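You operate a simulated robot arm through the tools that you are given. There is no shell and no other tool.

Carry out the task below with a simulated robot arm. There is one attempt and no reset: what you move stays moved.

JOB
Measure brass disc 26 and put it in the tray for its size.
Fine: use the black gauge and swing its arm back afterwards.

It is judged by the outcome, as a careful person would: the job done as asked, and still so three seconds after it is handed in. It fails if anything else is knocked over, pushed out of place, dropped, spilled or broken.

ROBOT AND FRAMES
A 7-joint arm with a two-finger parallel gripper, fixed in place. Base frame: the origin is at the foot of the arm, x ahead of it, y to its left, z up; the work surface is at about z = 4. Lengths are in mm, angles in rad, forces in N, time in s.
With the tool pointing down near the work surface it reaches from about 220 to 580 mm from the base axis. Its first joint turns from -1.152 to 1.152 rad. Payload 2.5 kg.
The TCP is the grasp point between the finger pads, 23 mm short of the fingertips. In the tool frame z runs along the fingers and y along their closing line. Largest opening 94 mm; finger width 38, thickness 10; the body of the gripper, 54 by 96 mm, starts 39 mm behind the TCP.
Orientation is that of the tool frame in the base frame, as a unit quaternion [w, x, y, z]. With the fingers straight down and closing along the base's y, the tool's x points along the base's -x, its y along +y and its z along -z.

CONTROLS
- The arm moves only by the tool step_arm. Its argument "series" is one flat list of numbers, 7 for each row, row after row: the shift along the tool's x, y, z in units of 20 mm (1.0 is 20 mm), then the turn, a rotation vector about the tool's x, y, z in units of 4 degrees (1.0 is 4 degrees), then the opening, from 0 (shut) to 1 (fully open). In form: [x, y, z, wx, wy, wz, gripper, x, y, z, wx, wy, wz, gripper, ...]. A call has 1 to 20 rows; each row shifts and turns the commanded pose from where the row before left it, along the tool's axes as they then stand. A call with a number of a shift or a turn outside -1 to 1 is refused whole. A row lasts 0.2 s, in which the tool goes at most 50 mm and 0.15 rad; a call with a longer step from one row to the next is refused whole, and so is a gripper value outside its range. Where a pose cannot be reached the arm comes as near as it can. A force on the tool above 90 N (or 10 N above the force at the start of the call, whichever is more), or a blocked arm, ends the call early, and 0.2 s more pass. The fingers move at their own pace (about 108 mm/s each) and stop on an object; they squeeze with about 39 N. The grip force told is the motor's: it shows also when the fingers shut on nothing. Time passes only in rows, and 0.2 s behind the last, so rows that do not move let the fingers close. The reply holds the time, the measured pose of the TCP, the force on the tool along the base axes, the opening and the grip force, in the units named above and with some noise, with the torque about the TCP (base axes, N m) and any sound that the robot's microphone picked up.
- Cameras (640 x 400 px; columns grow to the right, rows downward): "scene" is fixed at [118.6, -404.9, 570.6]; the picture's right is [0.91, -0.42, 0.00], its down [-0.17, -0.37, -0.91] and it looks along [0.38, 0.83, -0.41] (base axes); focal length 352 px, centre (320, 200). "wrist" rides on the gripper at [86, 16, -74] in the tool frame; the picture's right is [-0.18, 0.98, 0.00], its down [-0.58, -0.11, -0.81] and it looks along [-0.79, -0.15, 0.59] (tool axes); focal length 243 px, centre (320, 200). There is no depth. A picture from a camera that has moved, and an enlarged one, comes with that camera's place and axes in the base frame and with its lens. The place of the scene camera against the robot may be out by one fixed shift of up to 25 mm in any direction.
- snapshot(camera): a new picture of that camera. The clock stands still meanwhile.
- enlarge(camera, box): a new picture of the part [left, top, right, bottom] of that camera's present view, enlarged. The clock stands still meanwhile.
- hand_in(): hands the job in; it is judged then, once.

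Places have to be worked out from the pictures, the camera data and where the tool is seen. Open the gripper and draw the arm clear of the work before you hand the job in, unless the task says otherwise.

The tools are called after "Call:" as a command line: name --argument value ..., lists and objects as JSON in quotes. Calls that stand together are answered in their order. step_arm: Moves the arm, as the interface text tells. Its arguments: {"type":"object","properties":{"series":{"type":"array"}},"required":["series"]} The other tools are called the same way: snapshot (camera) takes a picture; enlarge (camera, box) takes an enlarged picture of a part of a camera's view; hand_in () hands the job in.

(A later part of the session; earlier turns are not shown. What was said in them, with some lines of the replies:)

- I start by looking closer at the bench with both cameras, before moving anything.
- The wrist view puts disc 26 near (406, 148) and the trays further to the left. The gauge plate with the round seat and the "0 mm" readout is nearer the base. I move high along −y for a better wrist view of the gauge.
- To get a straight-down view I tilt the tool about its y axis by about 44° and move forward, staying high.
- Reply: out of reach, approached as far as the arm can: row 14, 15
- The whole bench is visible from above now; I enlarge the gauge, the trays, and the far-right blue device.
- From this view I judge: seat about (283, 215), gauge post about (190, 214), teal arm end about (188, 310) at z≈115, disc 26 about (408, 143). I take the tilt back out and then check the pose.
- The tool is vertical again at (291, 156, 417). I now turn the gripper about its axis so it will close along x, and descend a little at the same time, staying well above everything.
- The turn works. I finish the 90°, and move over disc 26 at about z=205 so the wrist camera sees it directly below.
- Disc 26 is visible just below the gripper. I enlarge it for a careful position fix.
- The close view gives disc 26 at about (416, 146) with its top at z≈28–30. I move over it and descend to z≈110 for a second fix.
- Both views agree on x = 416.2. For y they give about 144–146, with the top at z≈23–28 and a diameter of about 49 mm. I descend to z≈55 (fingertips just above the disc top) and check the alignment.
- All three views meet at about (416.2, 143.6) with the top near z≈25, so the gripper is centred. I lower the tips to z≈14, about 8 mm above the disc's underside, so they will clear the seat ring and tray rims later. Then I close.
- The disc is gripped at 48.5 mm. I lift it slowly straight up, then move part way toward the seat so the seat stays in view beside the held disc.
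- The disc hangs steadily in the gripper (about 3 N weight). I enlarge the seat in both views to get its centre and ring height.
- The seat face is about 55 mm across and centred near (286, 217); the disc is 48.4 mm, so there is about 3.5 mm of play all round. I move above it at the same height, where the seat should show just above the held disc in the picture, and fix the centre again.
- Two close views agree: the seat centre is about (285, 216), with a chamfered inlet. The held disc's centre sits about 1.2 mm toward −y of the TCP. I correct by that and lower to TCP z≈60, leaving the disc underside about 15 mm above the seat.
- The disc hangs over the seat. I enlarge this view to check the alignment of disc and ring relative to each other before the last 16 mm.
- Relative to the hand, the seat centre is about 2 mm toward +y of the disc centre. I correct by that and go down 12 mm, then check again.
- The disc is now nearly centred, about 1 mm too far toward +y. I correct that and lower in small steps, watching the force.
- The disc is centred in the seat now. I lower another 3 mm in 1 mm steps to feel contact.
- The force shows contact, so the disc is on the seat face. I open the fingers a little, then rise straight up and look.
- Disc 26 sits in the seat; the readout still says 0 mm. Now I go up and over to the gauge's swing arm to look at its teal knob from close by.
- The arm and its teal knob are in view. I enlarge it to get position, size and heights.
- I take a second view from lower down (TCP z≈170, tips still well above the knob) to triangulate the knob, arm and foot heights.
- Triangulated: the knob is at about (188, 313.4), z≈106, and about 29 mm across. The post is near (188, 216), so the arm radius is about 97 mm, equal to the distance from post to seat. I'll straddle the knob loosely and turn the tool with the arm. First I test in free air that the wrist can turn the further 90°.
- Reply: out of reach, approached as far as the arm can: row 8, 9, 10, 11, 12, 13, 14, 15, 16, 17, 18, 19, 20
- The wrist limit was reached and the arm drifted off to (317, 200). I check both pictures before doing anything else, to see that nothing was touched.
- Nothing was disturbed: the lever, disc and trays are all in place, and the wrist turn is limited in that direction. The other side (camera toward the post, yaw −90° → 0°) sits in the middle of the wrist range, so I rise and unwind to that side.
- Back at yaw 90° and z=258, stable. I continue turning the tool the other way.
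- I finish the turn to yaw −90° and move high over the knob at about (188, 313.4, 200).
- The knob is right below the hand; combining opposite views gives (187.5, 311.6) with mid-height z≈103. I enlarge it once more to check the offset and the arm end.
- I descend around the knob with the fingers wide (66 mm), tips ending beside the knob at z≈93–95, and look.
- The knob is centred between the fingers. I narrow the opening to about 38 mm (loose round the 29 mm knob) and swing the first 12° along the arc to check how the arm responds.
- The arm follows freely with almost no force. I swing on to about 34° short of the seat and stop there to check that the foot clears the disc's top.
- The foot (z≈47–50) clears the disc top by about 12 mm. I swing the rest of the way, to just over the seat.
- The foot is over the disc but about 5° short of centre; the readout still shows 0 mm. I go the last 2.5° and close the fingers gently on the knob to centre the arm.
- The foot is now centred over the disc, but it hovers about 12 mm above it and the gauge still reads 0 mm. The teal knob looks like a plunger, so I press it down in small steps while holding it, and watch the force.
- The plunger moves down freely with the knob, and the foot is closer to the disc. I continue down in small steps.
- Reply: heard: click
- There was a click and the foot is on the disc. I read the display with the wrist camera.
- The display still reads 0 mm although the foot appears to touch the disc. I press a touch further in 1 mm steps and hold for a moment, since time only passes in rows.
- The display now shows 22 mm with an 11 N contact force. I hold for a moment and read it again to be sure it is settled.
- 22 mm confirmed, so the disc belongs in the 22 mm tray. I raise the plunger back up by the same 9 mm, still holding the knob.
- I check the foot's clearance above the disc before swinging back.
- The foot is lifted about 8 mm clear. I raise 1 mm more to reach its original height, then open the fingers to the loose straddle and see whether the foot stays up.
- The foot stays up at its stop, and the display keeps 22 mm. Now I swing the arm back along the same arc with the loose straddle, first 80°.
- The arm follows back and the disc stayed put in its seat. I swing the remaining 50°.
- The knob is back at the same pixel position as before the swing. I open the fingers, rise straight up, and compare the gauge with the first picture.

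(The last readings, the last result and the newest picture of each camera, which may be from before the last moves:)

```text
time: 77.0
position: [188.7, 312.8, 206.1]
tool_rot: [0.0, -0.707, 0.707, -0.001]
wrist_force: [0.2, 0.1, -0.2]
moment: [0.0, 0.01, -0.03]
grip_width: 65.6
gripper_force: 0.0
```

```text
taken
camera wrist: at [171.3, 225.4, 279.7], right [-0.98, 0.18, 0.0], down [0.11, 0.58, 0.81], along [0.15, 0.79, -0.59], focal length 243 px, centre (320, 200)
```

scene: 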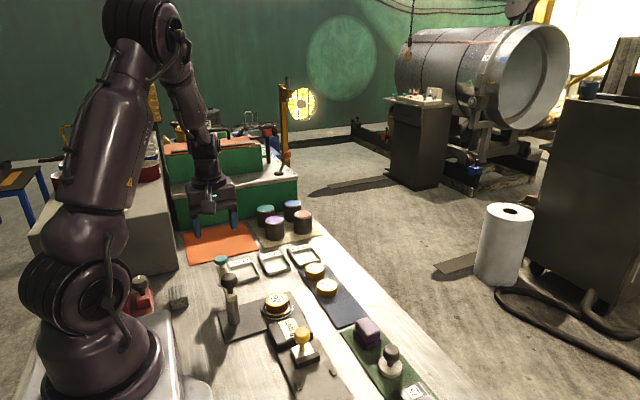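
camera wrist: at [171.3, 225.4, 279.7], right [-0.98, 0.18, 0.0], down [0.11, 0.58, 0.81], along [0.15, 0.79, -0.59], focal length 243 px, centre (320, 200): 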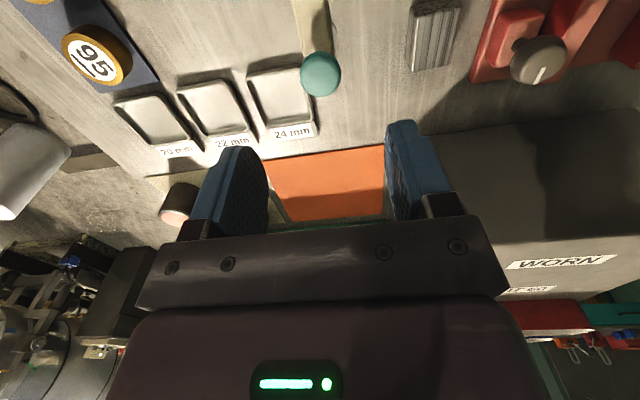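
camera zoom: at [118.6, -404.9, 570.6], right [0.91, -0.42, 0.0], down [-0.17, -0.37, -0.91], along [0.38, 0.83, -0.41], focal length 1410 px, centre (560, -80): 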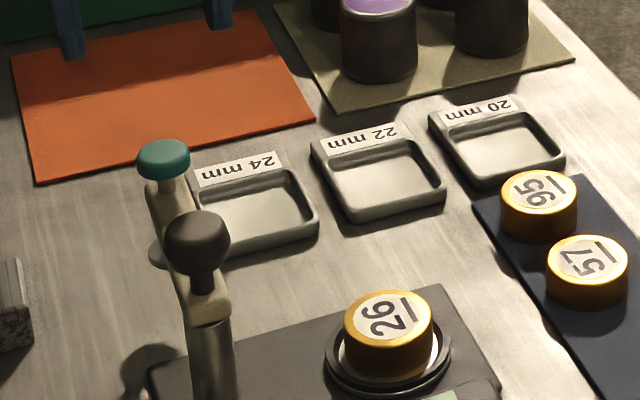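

The gauge arm is exactly back at its first position (knob and post at the same pixels as in the very first enlargement). Now I move over the disc in the seat, with the gripper closing along x.

Call:
step_arm --series '[0.8, -0.803, 0, 0, 0, 0, 0.7, 0.8, -0.803, 0, 0, 0, 0, 0.7, 0.8, -0.803, 0, 0, 0, 0, 0.7, 0.8, -0.803, 0, 0, 0, 0, 0.7, 0.8, -0.803, 0, 0, 0, 0, 0.7, 0.8, -0.803, 0, 0, 0, 0, 0.7, 0, 0, 0.9, 0, 0, 0, 0.7, 0, 0, 0.9, 0, 0, 0, 0.7, 0, 0, 0.9, 0, 0, 0, 0.75, 0, 0, 0.9, 0, 0, 0, 0.75, 0, 0, 0, 0, 0, 0, 0.75, 0, 0, 0, 0, 0, 0, 0.75]'

Call:
snapshot --camera "wrist"

Call:
enlarge --camera "wrist" --box '[250, 30, 390, 140]'

Call:
snapshot --camera "scene"

```text
time: 79.6
position: [284.4, 215.3, 132.9]
tool_rot: [0.0, 0.707, -0.707, 0.0]
wrist_force: [-0.1, 0.0, 0.4]
moment: [0.01, -0.01, 0.02]
grip_width: 70.3
gripper_force: 0.1
```

```text
taken
camera wrist: at [268.0, 128.7, 207.3], right [-0.98, 0.18, 0.0], down [0.11, 0.58, 0.81], along [0.15, 0.79, -0.59], focal length 243 px, centre (320, 200)
```

wrist: 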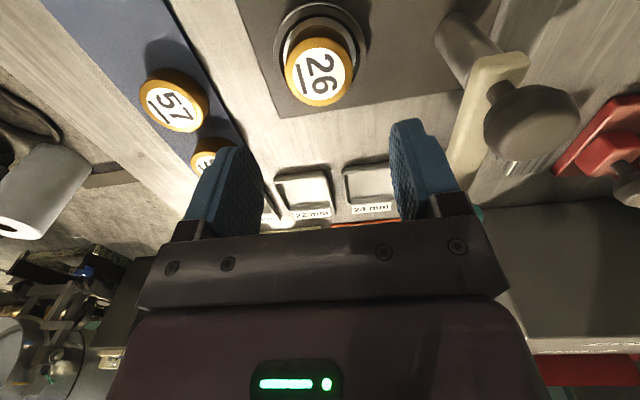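

```text
3.64 times, centred on (320, 85) of wrist
camera zoom: at [268.0, 128.7, 207.3], right [-0.98, 0.18, 0.0], down [0.11, 0.58, 0.81], along [0.15, 0.79, -0.59], focal length 882 px, centre (320, 618)
```

zoom: 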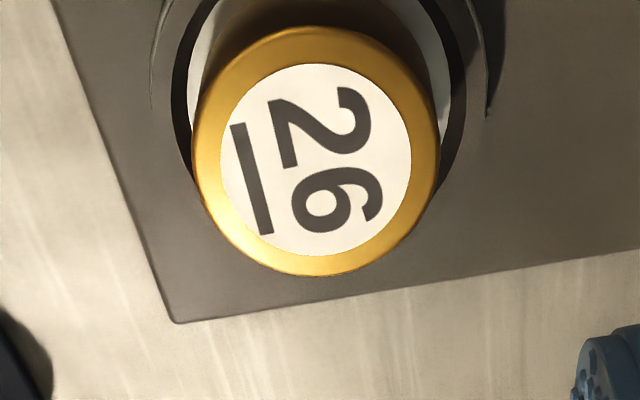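

```text
taken
```

scene: 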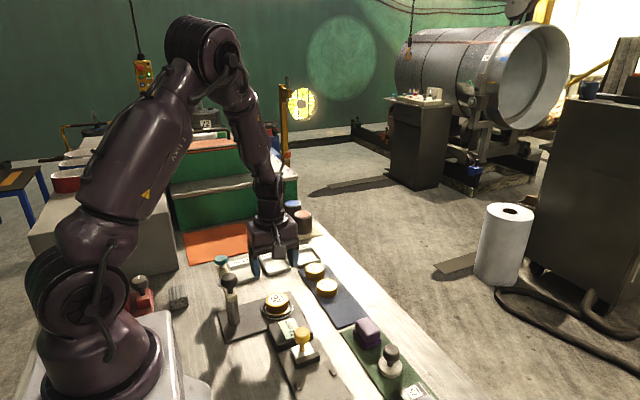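

The disc is within 1 mm of the gripper centre. I lower to TCP z≈47, so the tips sit about 13 mm above the disc's underside and will clear the tray rim later.

Call:
step_arm --series '[0, -0.04, 0.8, 0, 0, 0, 0.75, 0, 0, 0.9, 0, 0, 0, 0.75, 0, 0, 0.9, 0, 0, 0, 0.75, 0, 0, 0.9, 0, 0, 0, 0.75, 0, 0, 0.5, 0, 0, 0, 0.75, 0, 0, 0.3, 0, 0, 0, 0.75, 0, 0, 0, 0, 0, 0, 0.75]'

Call:
snapshot --camera "wrist"

Call:
enlarge --camera "scene" --box '[230, 230, 340, 340]'

```text
time: 81.2
position: [286.6, 216.4, 50.5]
tool_rot: [0.0, 0.707, -0.707, -0.001]
wrist_force: [0.2, 0.0, 0.1]
moment: [-0.01, -0.03, 0.05]
grip_width: 70.4
gripper_force: 0.0
```

```text
taken
camera wrist: at [269.4, 129.2, 123.0], right [-0.98, 0.18, 0.0], down [0.11, 0.58, 0.81], along [0.15, 0.79, -0.59], focal length 243 px, centre (320, 200)
```

wrist: 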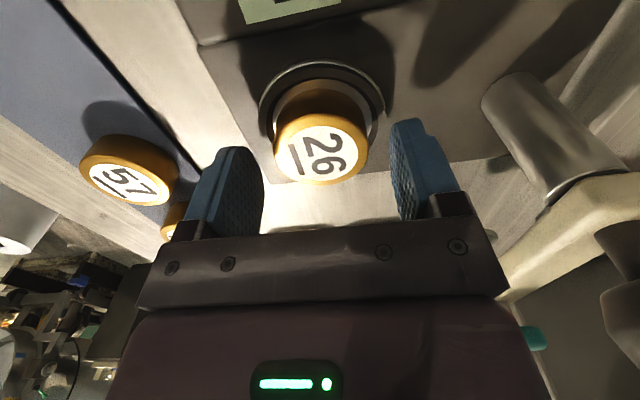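

```text
3.64 times, centred on (285, 285) of scene
camera zoom: at [118.6, -404.9, 570.6], right [0.91, -0.42, 0.0], down [-0.17, -0.37, -0.91], along [0.38, 0.83, -0.41], focal length 1282 px, centre (447, -109)
```

zoom: 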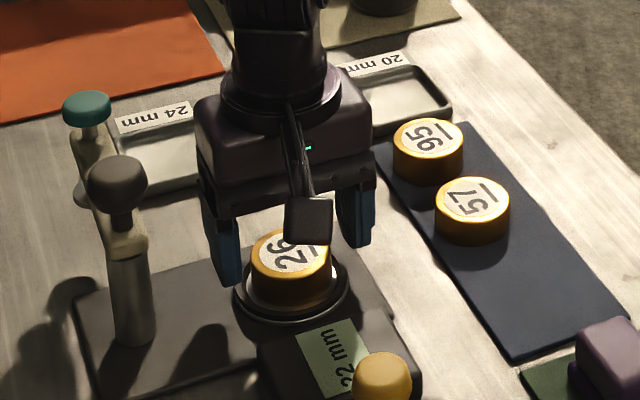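

TCP z reads about 50; I lower 3 mm more and close on the disc.

Call:
step_arm --series '[0, 0, 0.15, 0, 0, 0, 0.75, 0, 0, 0, 0, 0, 0, 0.75, 0, 0, 0, 0, 0, 0, 0.65, 0, 0, 0, 0, 0, 0, 0.58, 0, 0, 0, 0, 0, 0, 0.54, 0, 0, 0, 0, 0, 0, 0.3, 0, 0, 0, 0, 0, 0, 0.3, 0, 0, 0, 0, 0, 0, 0.3]'

Call:
snapshot --camera "wrist"

```text
time: 83.0
position: [287.3, 215.2, 46.6]
tool_rot: [0.0, -0.707, 0.708, 0.0]
wrist_force: [-1.6, 0.5, 0.3]
moment: [0.03, 0.05, 0.01]
grip_width: 48.1
gripper_force: 39.1
```

```text
taken
camera wrist: at [269.7, 128.9, 119.6], right [-0.98, 0.18, 0.0], down [0.11, 0.58, 0.81], along [0.15, 0.79, -0.59], focal length 243 px, centre (320, 200)
```

wrist: 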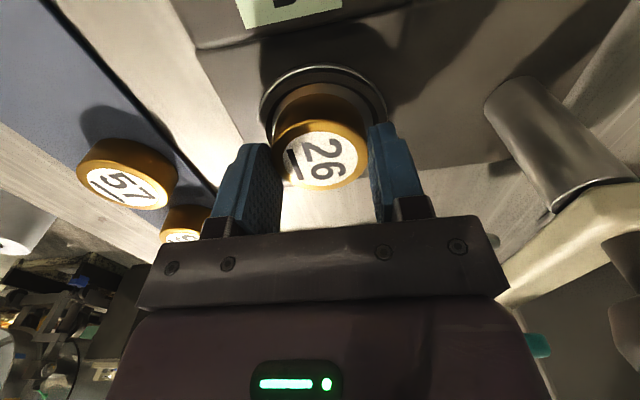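

The disc is held again (48.1 mm, 39 N). I lift it straight out of the seat, then carry it high to above the 22 mm tray, which I judge at about (329, 375).

Call:
step_arm --series '[0, 0, -0.2, 0, 0, 0, 0.3, 0, 0, -0.4, 0, 0, 0, 0.3, 0, 0, -0.8, 0, 0, 0, 0.3, 0, 0, -1, 0, 0, 0, 0.3, 0, 0, -1, 0, 0, 0, 0.3, 0, 0, -1, 0, 0, 0, 0.3, 0, 0, -0.8, 0, 0, 0, 0.3, 0, 0, 0, 0, 0, 0, 0.3]'

Call:
enlarge --camera "scene" --box '[200, 200, 360, 340]'

```text
time: 84.8
position: [285.8, 213.8, 152.2]
tool_rot: [0.0, 0.707, -0.707, -0.001]
wrist_force: [0.2, 0.0, -3.6]
moment: [0.02, 0.01, 0.01]
grip_width: 48.0
gripper_force: 38.7
```

```text
2.86 times, centred on (280, 270) of scene
camera zoom: at [118.6, -404.9, 570.6], right [0.91, -0.42, 0.0], down [-0.17, -0.37, -0.91], along [0.38, 0.83, -0.41], focal length 1007 px, centre (434, 0)
```

zoom: 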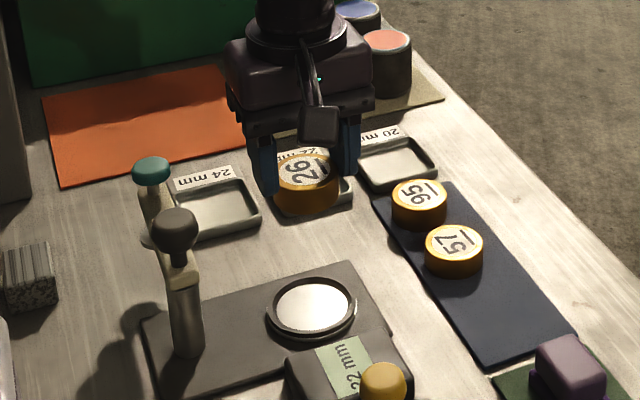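

The disc is out of the seat and held firmly. I carry it toward the 22 mm tray, stopping above it.

Call:
step_arm --series '[-0.8, -0.215, 0, 0, 0, 0, 0.3, -0.8, -0.215, 0, 0, 0, 0, 0.3, -0.8, -0.215, 0, 0, 0, 0, 0.3, -0.8, -0.215, 0, 0, 0, 0, 0.3, -0.8, -0.215, 0, 0, 0, 0, 0.3, -0.8, -0.215, 0, 0, 0, 0, 0.3, -0.8, -0.215, 0, 0, 0, 0, 0.3, -0.8, -0.215, 0, 0, 0, 0, 0.3, -0.8, -0.215, 0, 0, 0, 0, 0.3, -0.8, -0.215, 0, 0, 0, 0, 0.3, 0, 0, 0, 0, 0, 0, 0.3, 0, 0, 0, 0, 0, 0, 0.3]'

Call:
snapshot --camera "wrist"

Call:
enlarge --camera "wrist" --box '[240, 0, 400, 110]'

Call:
enlarge --camera "wrist" --box '[240, 100, 400, 200]'

Call:
enlarge --camera "scene" --box '[200, 200, 360, 320]'

```text
time: 87.4
position: [328.7, 376.5, 151.1]
tool_rot: [0.0, 0.707, -0.707, 0.0]
wrist_force: [-1.0, 1.4, -2.6]
moment: [-0.01, 0.02, -0.01]
grip_width: 48.3
gripper_force: 39.1
```

```text
taken
camera wrist: at [312.6, 289.9, 223.5], right [-0.98, 0.18, 0.0], down [0.11, 0.58, 0.81], along [0.15, 0.79, -0.59], focal length 243 px, centre (320, 200)
```

wrist: 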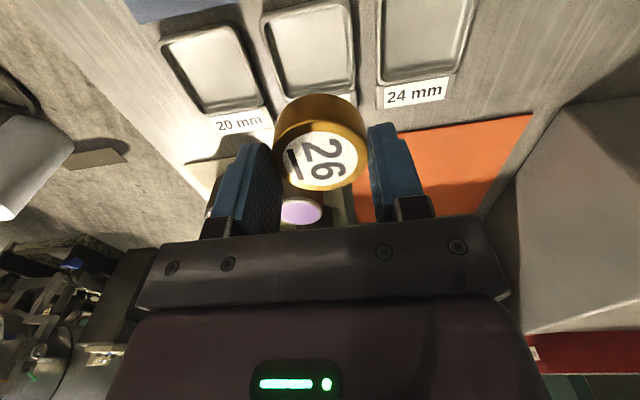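

```text
3.64 times, centred on (320, 55) of wrist
camera zoom: at [312.6, 289.9, 223.5], right [-0.98, 0.18, 0.0], down [0.11, 0.58, 0.81], along [0.15, 0.79, -0.59], focal length 882 px, centre (320, 727)
```

zoom: 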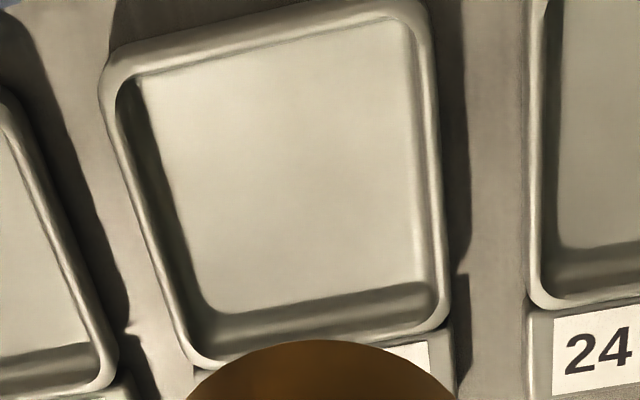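

```text
4.00 times, centred on (320, 150) of wrist
camera zoom: at [312.6, 289.9, 223.5], right [-0.98, 0.18, 0.0], down [0.11, 0.58, 0.81], along [0.15, 0.79, -0.59], focal length 970 px, centre (320, 400)
```

zoom: 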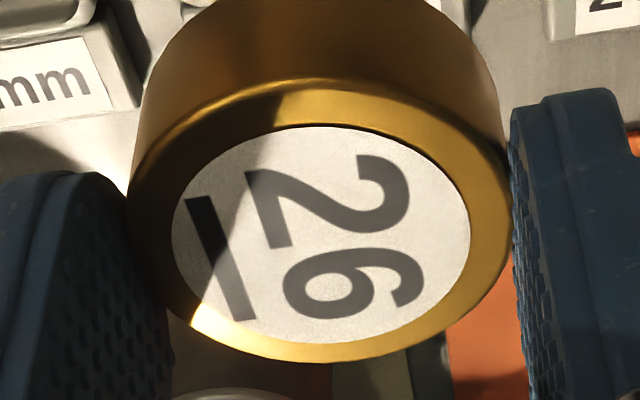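

```text
3.33 times, centred on (280, 260) of scene
camera zoom: at [118.7, -404.8, 570.6], right [0.91, -0.42, 0.0], down [-0.17, -0.37, -0.91], along [0.38, 0.83, -0.41], focal length 1175 px, centre (453, 0)
```

zoom: 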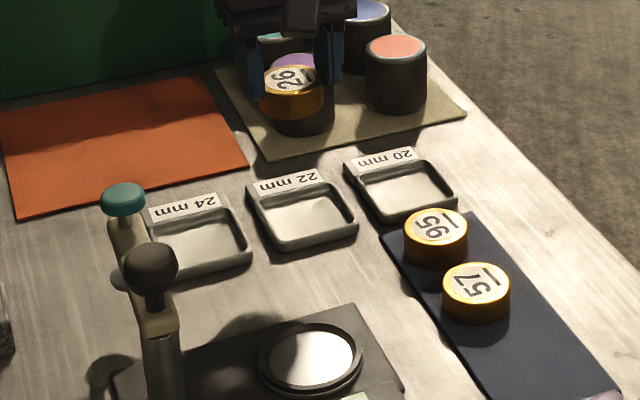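

The tray floor is about 56 mm square. Relative to the held disc, its centre is about 6 mm toward +x and 1–2 mm toward +y. I correct for that and descend to TCP z≈75 for a closer check.

Call:
step_arm --series '[-0.075, -0.315, 0, 0, 0, 0, 0.3, 0, 0, 0.95, 0, 0, 0, 0.3, 0, 0, 0.95, 0, 0, 0, 0.3, 0, 0, 0.95, 0, 0, 0, 0.3, 0, 0, 0.95, 0, 0, 0, 0.3, 0, 0, 0, 0, 0, 0, 0.3, 0, 0, 0, 0, 0, 0, 0.3]'

Call:
snapshot --camera "wrist"

Call:
enlarge --camera "wrist" --box '[230, 20, 410, 140]'

Call:
enlarge --camera "scene" --box '[230, 220, 320, 300]'

```text
time: 89.0
position: [336.7, 375.6, 74.2]
tool_rot: [0.001, 0.707, -0.707, -0.001]
wrist_force: [0.2, -0.5, -3.5]
moment: [-0.02, 0.0, 0.0]
grip_width: 48.2
gripper_force: 39.4
```

```text
taken
camera wrist: at [318.8, 290.0, 147.3], right [-0.98, 0.18, 0.0], down [0.11, 0.58, 0.81], along [0.15, 0.79, -0.59], focal length 243 px, centre (320, 200)
```

wrist: 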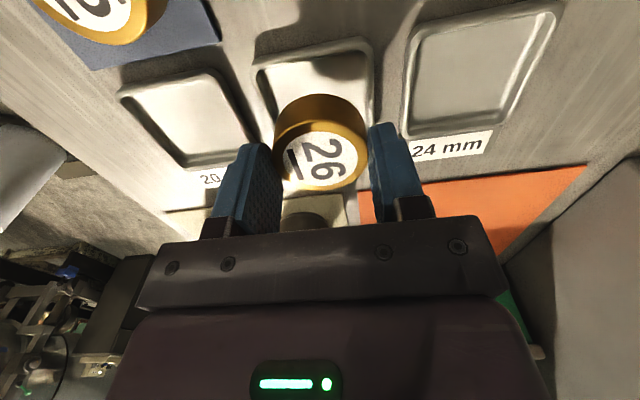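

```text
3.33 times, centred on (320, 80) of wrist
camera zoom: at [318.8, 290.0, 147.3], right [-0.98, 0.18, 0.0], down [0.11, 0.58, 0.81], along [0.15, 0.79, -0.59], focal length 809 px, centre (320, 600)
```

zoom: 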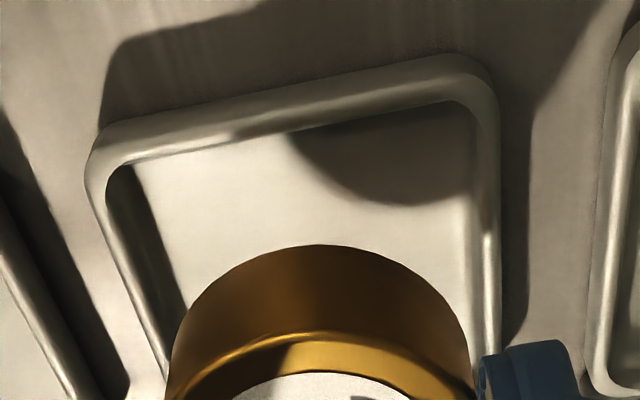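

```text
5.00 times, centred on (275, 260) of scene
camera zoom: at [118.6, -404.8, 570.6], right [0.91, -0.42, 0.0], down [-0.17, -0.37, -0.91], along [0.38, 0.83, -0.41], focal length 1762 px, centre (545, -100)
```

zoom: 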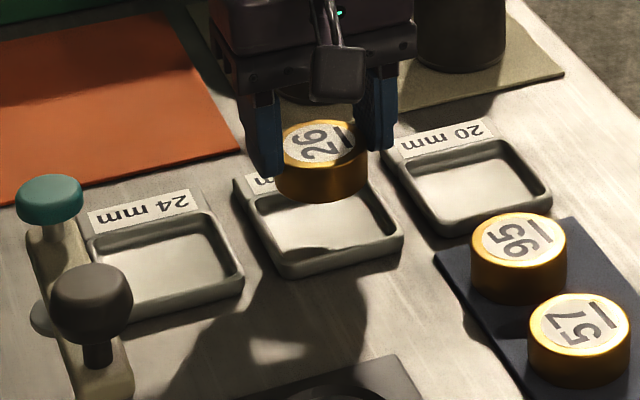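

The disc is aligned with the tray to within about 1 mm in both directions, with about 4 mm of play. I lower to where the underside is just above rim height and check again.

Call:
step_arm --series '[-0.03, 0, 0.5, 0, 0, 0, 0.3, 0, 0, 0.5, 0, 0, 0, 0.3, 0, 0, 0, 0, 0, 0, 0.3, 0, 0, 0, 0, 0, 0, 0.3]'

Call:
enlarge --camera "wrist" --box '[220, 30, 420, 190]'

Call:
enlarge --camera "scene" --box '[230, 220, 320, 300]'

```text
time: 90.0
position: [335.8, 377.9, 54.8]
tool_rot: [0.0, 0.707, -0.707, 0.0]
wrist_force: [0.1, -0.4, -4.1]
moment: [0.03, 0.0, 0.0]
grip_width: 48.2
gripper_force: 39.3
```

```text
2.50 times, centred on (320, 110) of wrist
camera zoom: at [318.5, 291.1, 127.5], right [-0.98, 0.18, 0.0], down [0.11, 0.58, 0.81], along [0.15, 0.79, -0.59], focal length 606 px, centre (320, 425)
```

zoom: 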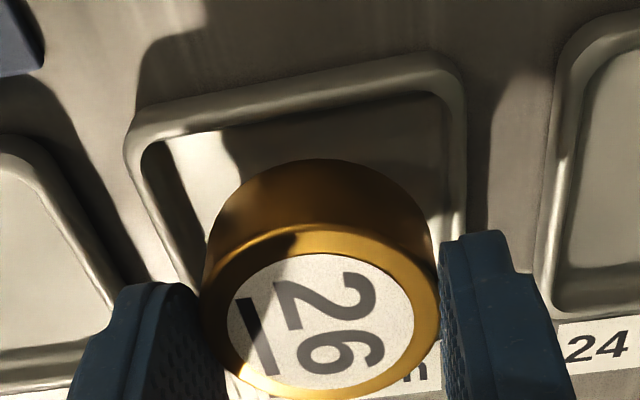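

```text
5.00 times, centred on (275, 260) of scene
camera zoom: at [118.6, -404.8, 570.6], right [0.91, -0.42, 0.0], down [-0.17, -0.37, -0.91], along [0.38, 0.83, -0.41], focal length 1762 px, centre (545, -100)
```

zoom: 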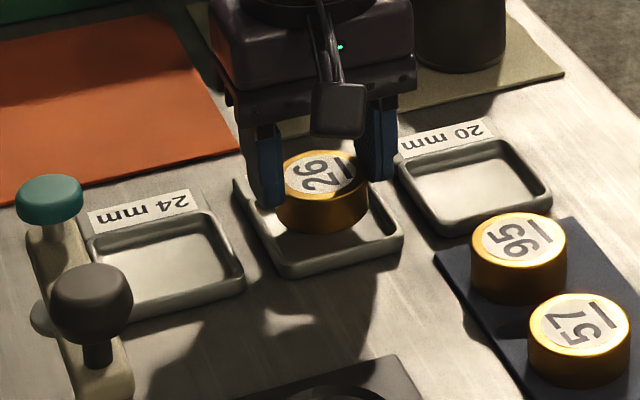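

The disc is centred over the tray (within about 1 mm). I lower it in small steps until contact.

Call:
step_arm --series '[0, 0, 0.2, 0, 0, 0, 0.3, 0, 0, 0.2, 0, 0, 0, 0.3, 0, 0, 0.1, 0, 0, 0, 0.3, 0, 0, 0, 0, 0, 0, 0.3]'

Call:
enlarge --camera "wrist" --box '[220, 30, 420, 190]'

Call:
enlarge --camera "scene" --box '[240, 230, 310, 290]'

```text
time: 91.0
position: [334.8, 377.9, 45.0]
tool_rot: [0.0, 0.707, -0.707, 0.0]
wrist_force: [0.3, 0.5, -3.9]
moment: [0.01, -0.05, -0.01]
grip_width: 48.3
gripper_force: 38.9
```

```text
2.50 times, centred on (320, 110) of wrist
camera zoom: at [318.2, 291.8, 117.6], right [-0.98, 0.18, 0.0], down [0.11, 0.58, 0.81], along [0.15, 0.79, -0.59], focal length 606 px, centre (320, 425)
```

zoom: 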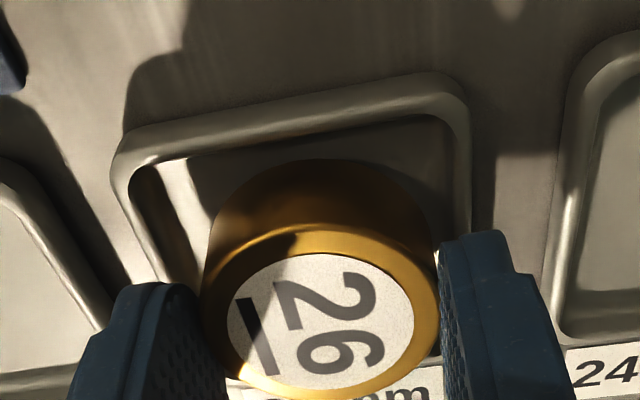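

```text
6.67 times, centred on (275, 260) of scene
camera zoom: at [118.6, -404.8, 570.6], right [0.91, -0.42, 0.0], down [-0.17, -0.37, -0.91], along [0.38, 0.83, -0.41], focal length 2349 px, centre (620, -200)
```

zoom: 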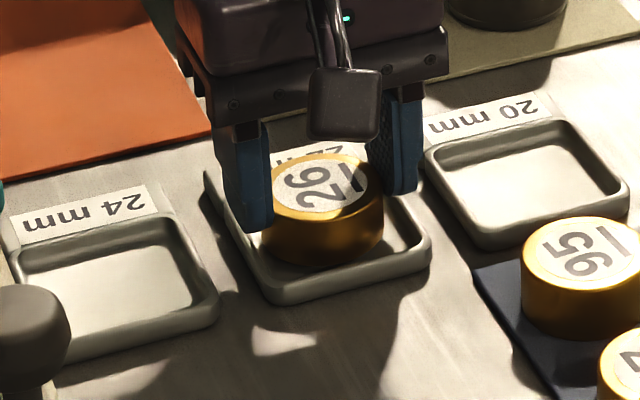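

It is going into the tray cleanly, with fingertips above the rims. I lower 1 mm at a time to feel the floor.

Call:
step_arm --series '[0, 0, 0.05, 0, 0, 0, 0.3, 0, 0, 0.05, 0, 0, 0, 0.3, 0, 0, 0, 0, 0, 0, 0.3]'

```text
time: 91.8
position: [335.6, 378.1, 42.0]
tool_rot: [0.0, 0.707, -0.707, 0.0]
wrist_force: [0.4, 0.1, -3.2]
moment: [-0.02, 0.02, -0.03]
grip_width: 48.3
gripper_force: 39.0
```

No contact yet; I lower two more millimetres.

Call:
step_arm --series '[0, 0, 0.05, 0, 0, 0, 0.3, 0, 0, 0, 0, 0, 0, 0.3, 0, 0, 0.05, 0, 0, 0, 0.3, 0, 0, 0, 0, 0, 0, 0.3]'

Call:
enlarge --camera "scene" --box '[240, 230, 310, 290]'

```text
time: 92.8
position: [335.7, 378.9, 41.7]
tool_rot: [0.0, 0.707, -0.707, 0.0]
wrist_force: [-0.1, -1.6, 0.4]
moment: [-0.04, 0.05, -0.02]
grip_width: 48.2
gripper_force: 39.8
```

```text
6.67 times, centred on (275, 260) of scene
camera zoom: at [118.6, -404.9, 570.6], right [0.91, -0.42, 0.0], down [-0.17, -0.37, -0.91], along [0.38, 0.83, -0.41], focal length 2349 px, centre (620, -200)
```

zoom: 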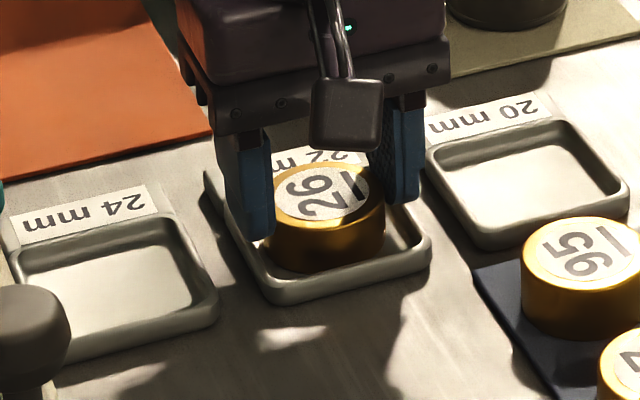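

The weight has gone off the gripper, so the disc rests on the tray floor. I open a little and rise straight up.

Call:
step_arm --series '[0, 0, 0, 0, 0, 0, 0.54, 0, 0, 0, 0, 0, 0, 0.58, 0, 0, 0, 0, 0, 0, 0.6, 0, 0, 0, 0, 0, 0, 0.6, 0, 0, -0.1, 0, 0, 0, 0.6, 0, 0, -0.3, 0, 0, 0, 0.62, 0, 0, -0.8, 0, 0, 0, 0.65, 0, 0, -1, 0, 0, 0, 0.65, 0, 0, -1, 0, 0, 0, 0.65, 0, 0, -1, 0, 0, 0, 0.65, 0, 0, -1, 0, 0, 0, 0.65, 0, 0, 0, 0, 0, 0, 0.65]'

Call:
snapshot --camera "wrist"

Call:
enlarge --camera "scene" --box '[180, 220, 340, 320]'

```text
time: 95.4
position: [335.6, 377.9, 146.4]
tool_rot: [0.0, 0.707, -0.707, 0.001]
wrist_force: [-0.9, -0.4, 0.2]
moment: [-0.01, 0.02, 0.04]
grip_width: 61.1
gripper_force: 0.0
```

```text
taken
camera wrist: at [318.7, 291.4, 219.5], right [-0.98, 0.18, 0.0], down [0.11, 0.58, 0.81], along [0.15, 0.79, -0.59], focal length 243 px, centre (320, 200)
```

wrist: 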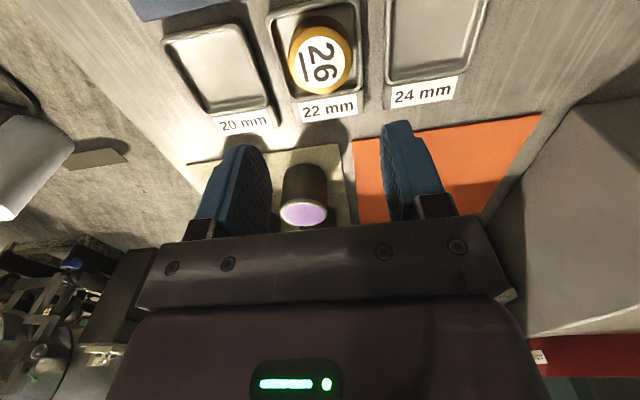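

```text
4.00 times, centred on (260, 270) of scene
camera zoom: at [118.6, -404.9, 570.6], right [0.91, -0.42, 0.0], down [-0.17, -0.37, -0.91], along [0.38, 0.83, -0.41], focal length 1410 px, centre (560, -80)
```

zoom: 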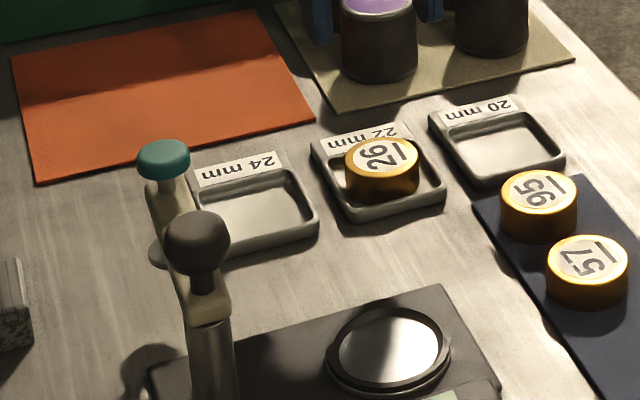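

Disc 26 lies flat in the 22 mm tray, the tray has not moved, and the gauge arm is in its original place. I open the gripper fully and draw the arm up and away.

Call:
step_arm --series '[0, 0, -1, 0, 0, 0, 0.8, 0, 0, -1, 0, 0, 0, 1, 0, 0, -1, 0, 0, 0, 1, 0, 0, -1, 0, 0, 0, 1, 0, 0, -1, 0, 0, 0, 1, 0, 0, -1, 0, 0, 0, 1, 0, 0, -1, 0, 0, 0, 1, 0, 0, -1, 0, 0, 0, 1, 0, 0, 0, 0, 0, 0, 1, 0, 0, 0, 0, 0, 0, 1, 0, 0, 0, 0, 0, 0, 1]'

Call:
snapshot --camera "scene"

Call:
enlarge --camera "scene" --box '[200, 240, 360, 360]'

Call:
enlarge --camera "wrist" --box '[200, 0, 480, 180]'

```text
time: 97.8
position: [334.5, 376.9, 304.5]
tool_rot: [0.0, 0.708, -0.707, 0.001]
wrist_force: [0.5, -0.3, 0.6]
moment: [-0.01, 0.0, 0.05]
grip_width: 94.0
gripper_force: 0.1
```

```text
taken
```

scene: 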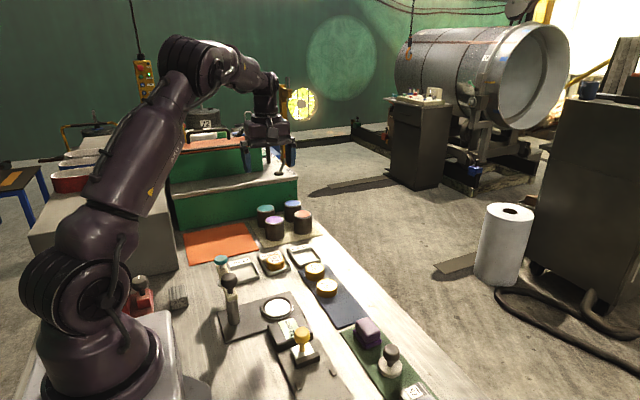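

```text
3.33 times, centred on (280, 300) of scene
camera zoom: at [118.6, -404.9, 570.6], right [0.91, -0.42, 0.0], down [-0.17, -0.37, -0.91], along [0.38, 0.83, -0.41], focal length 1175 px, centre (453, -133)
```

zoom: 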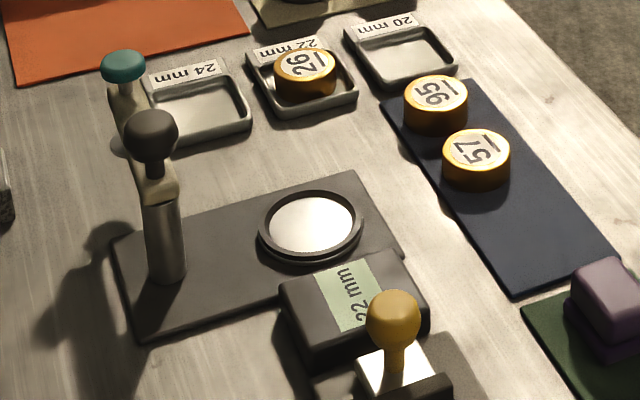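

```text
2.22 times, centred on (340, 90) of wrist
camera zoom: at [318.1, 290.7, 378.0], right [-0.98, 0.18, 0.0], down [0.11, 0.58, 0.81], along [0.15, 0.79, -0.59], focal length 539 px, centre (276, 444)
```

zoom: 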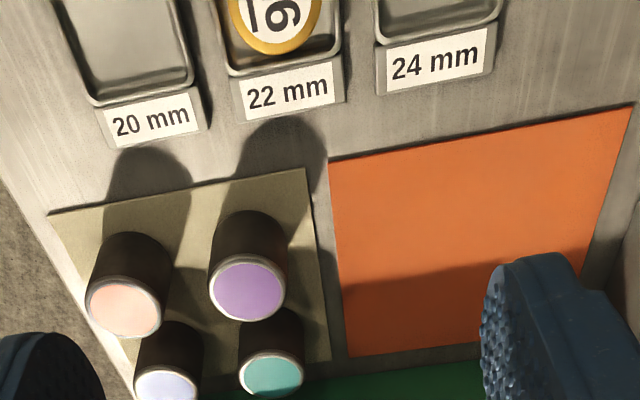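

Disc 26 rests in the tray marked 22 mm, which matches the reading. The gauge arm is swung back, everything else stands where it was, and the gripper is open and well clear, so I hand the job in.

Call:
hand_in

```text
The job is handed in.
```

Disc 26 measured 22 mm on the black gauge and is now lying flat in the 22 mm tray. I swung the gauge arm back, and it matches its starting position in the pictures. The gauge display still reads 22 mm; it read 0 mm at the start.

While I was testing how far the wrist could turn, it hit its limit and the arm drifted sideways above the bench. It touched nothing. The final pictures show nothing else moved or knocked over. The gripper was open and clear of the work when I handed in.
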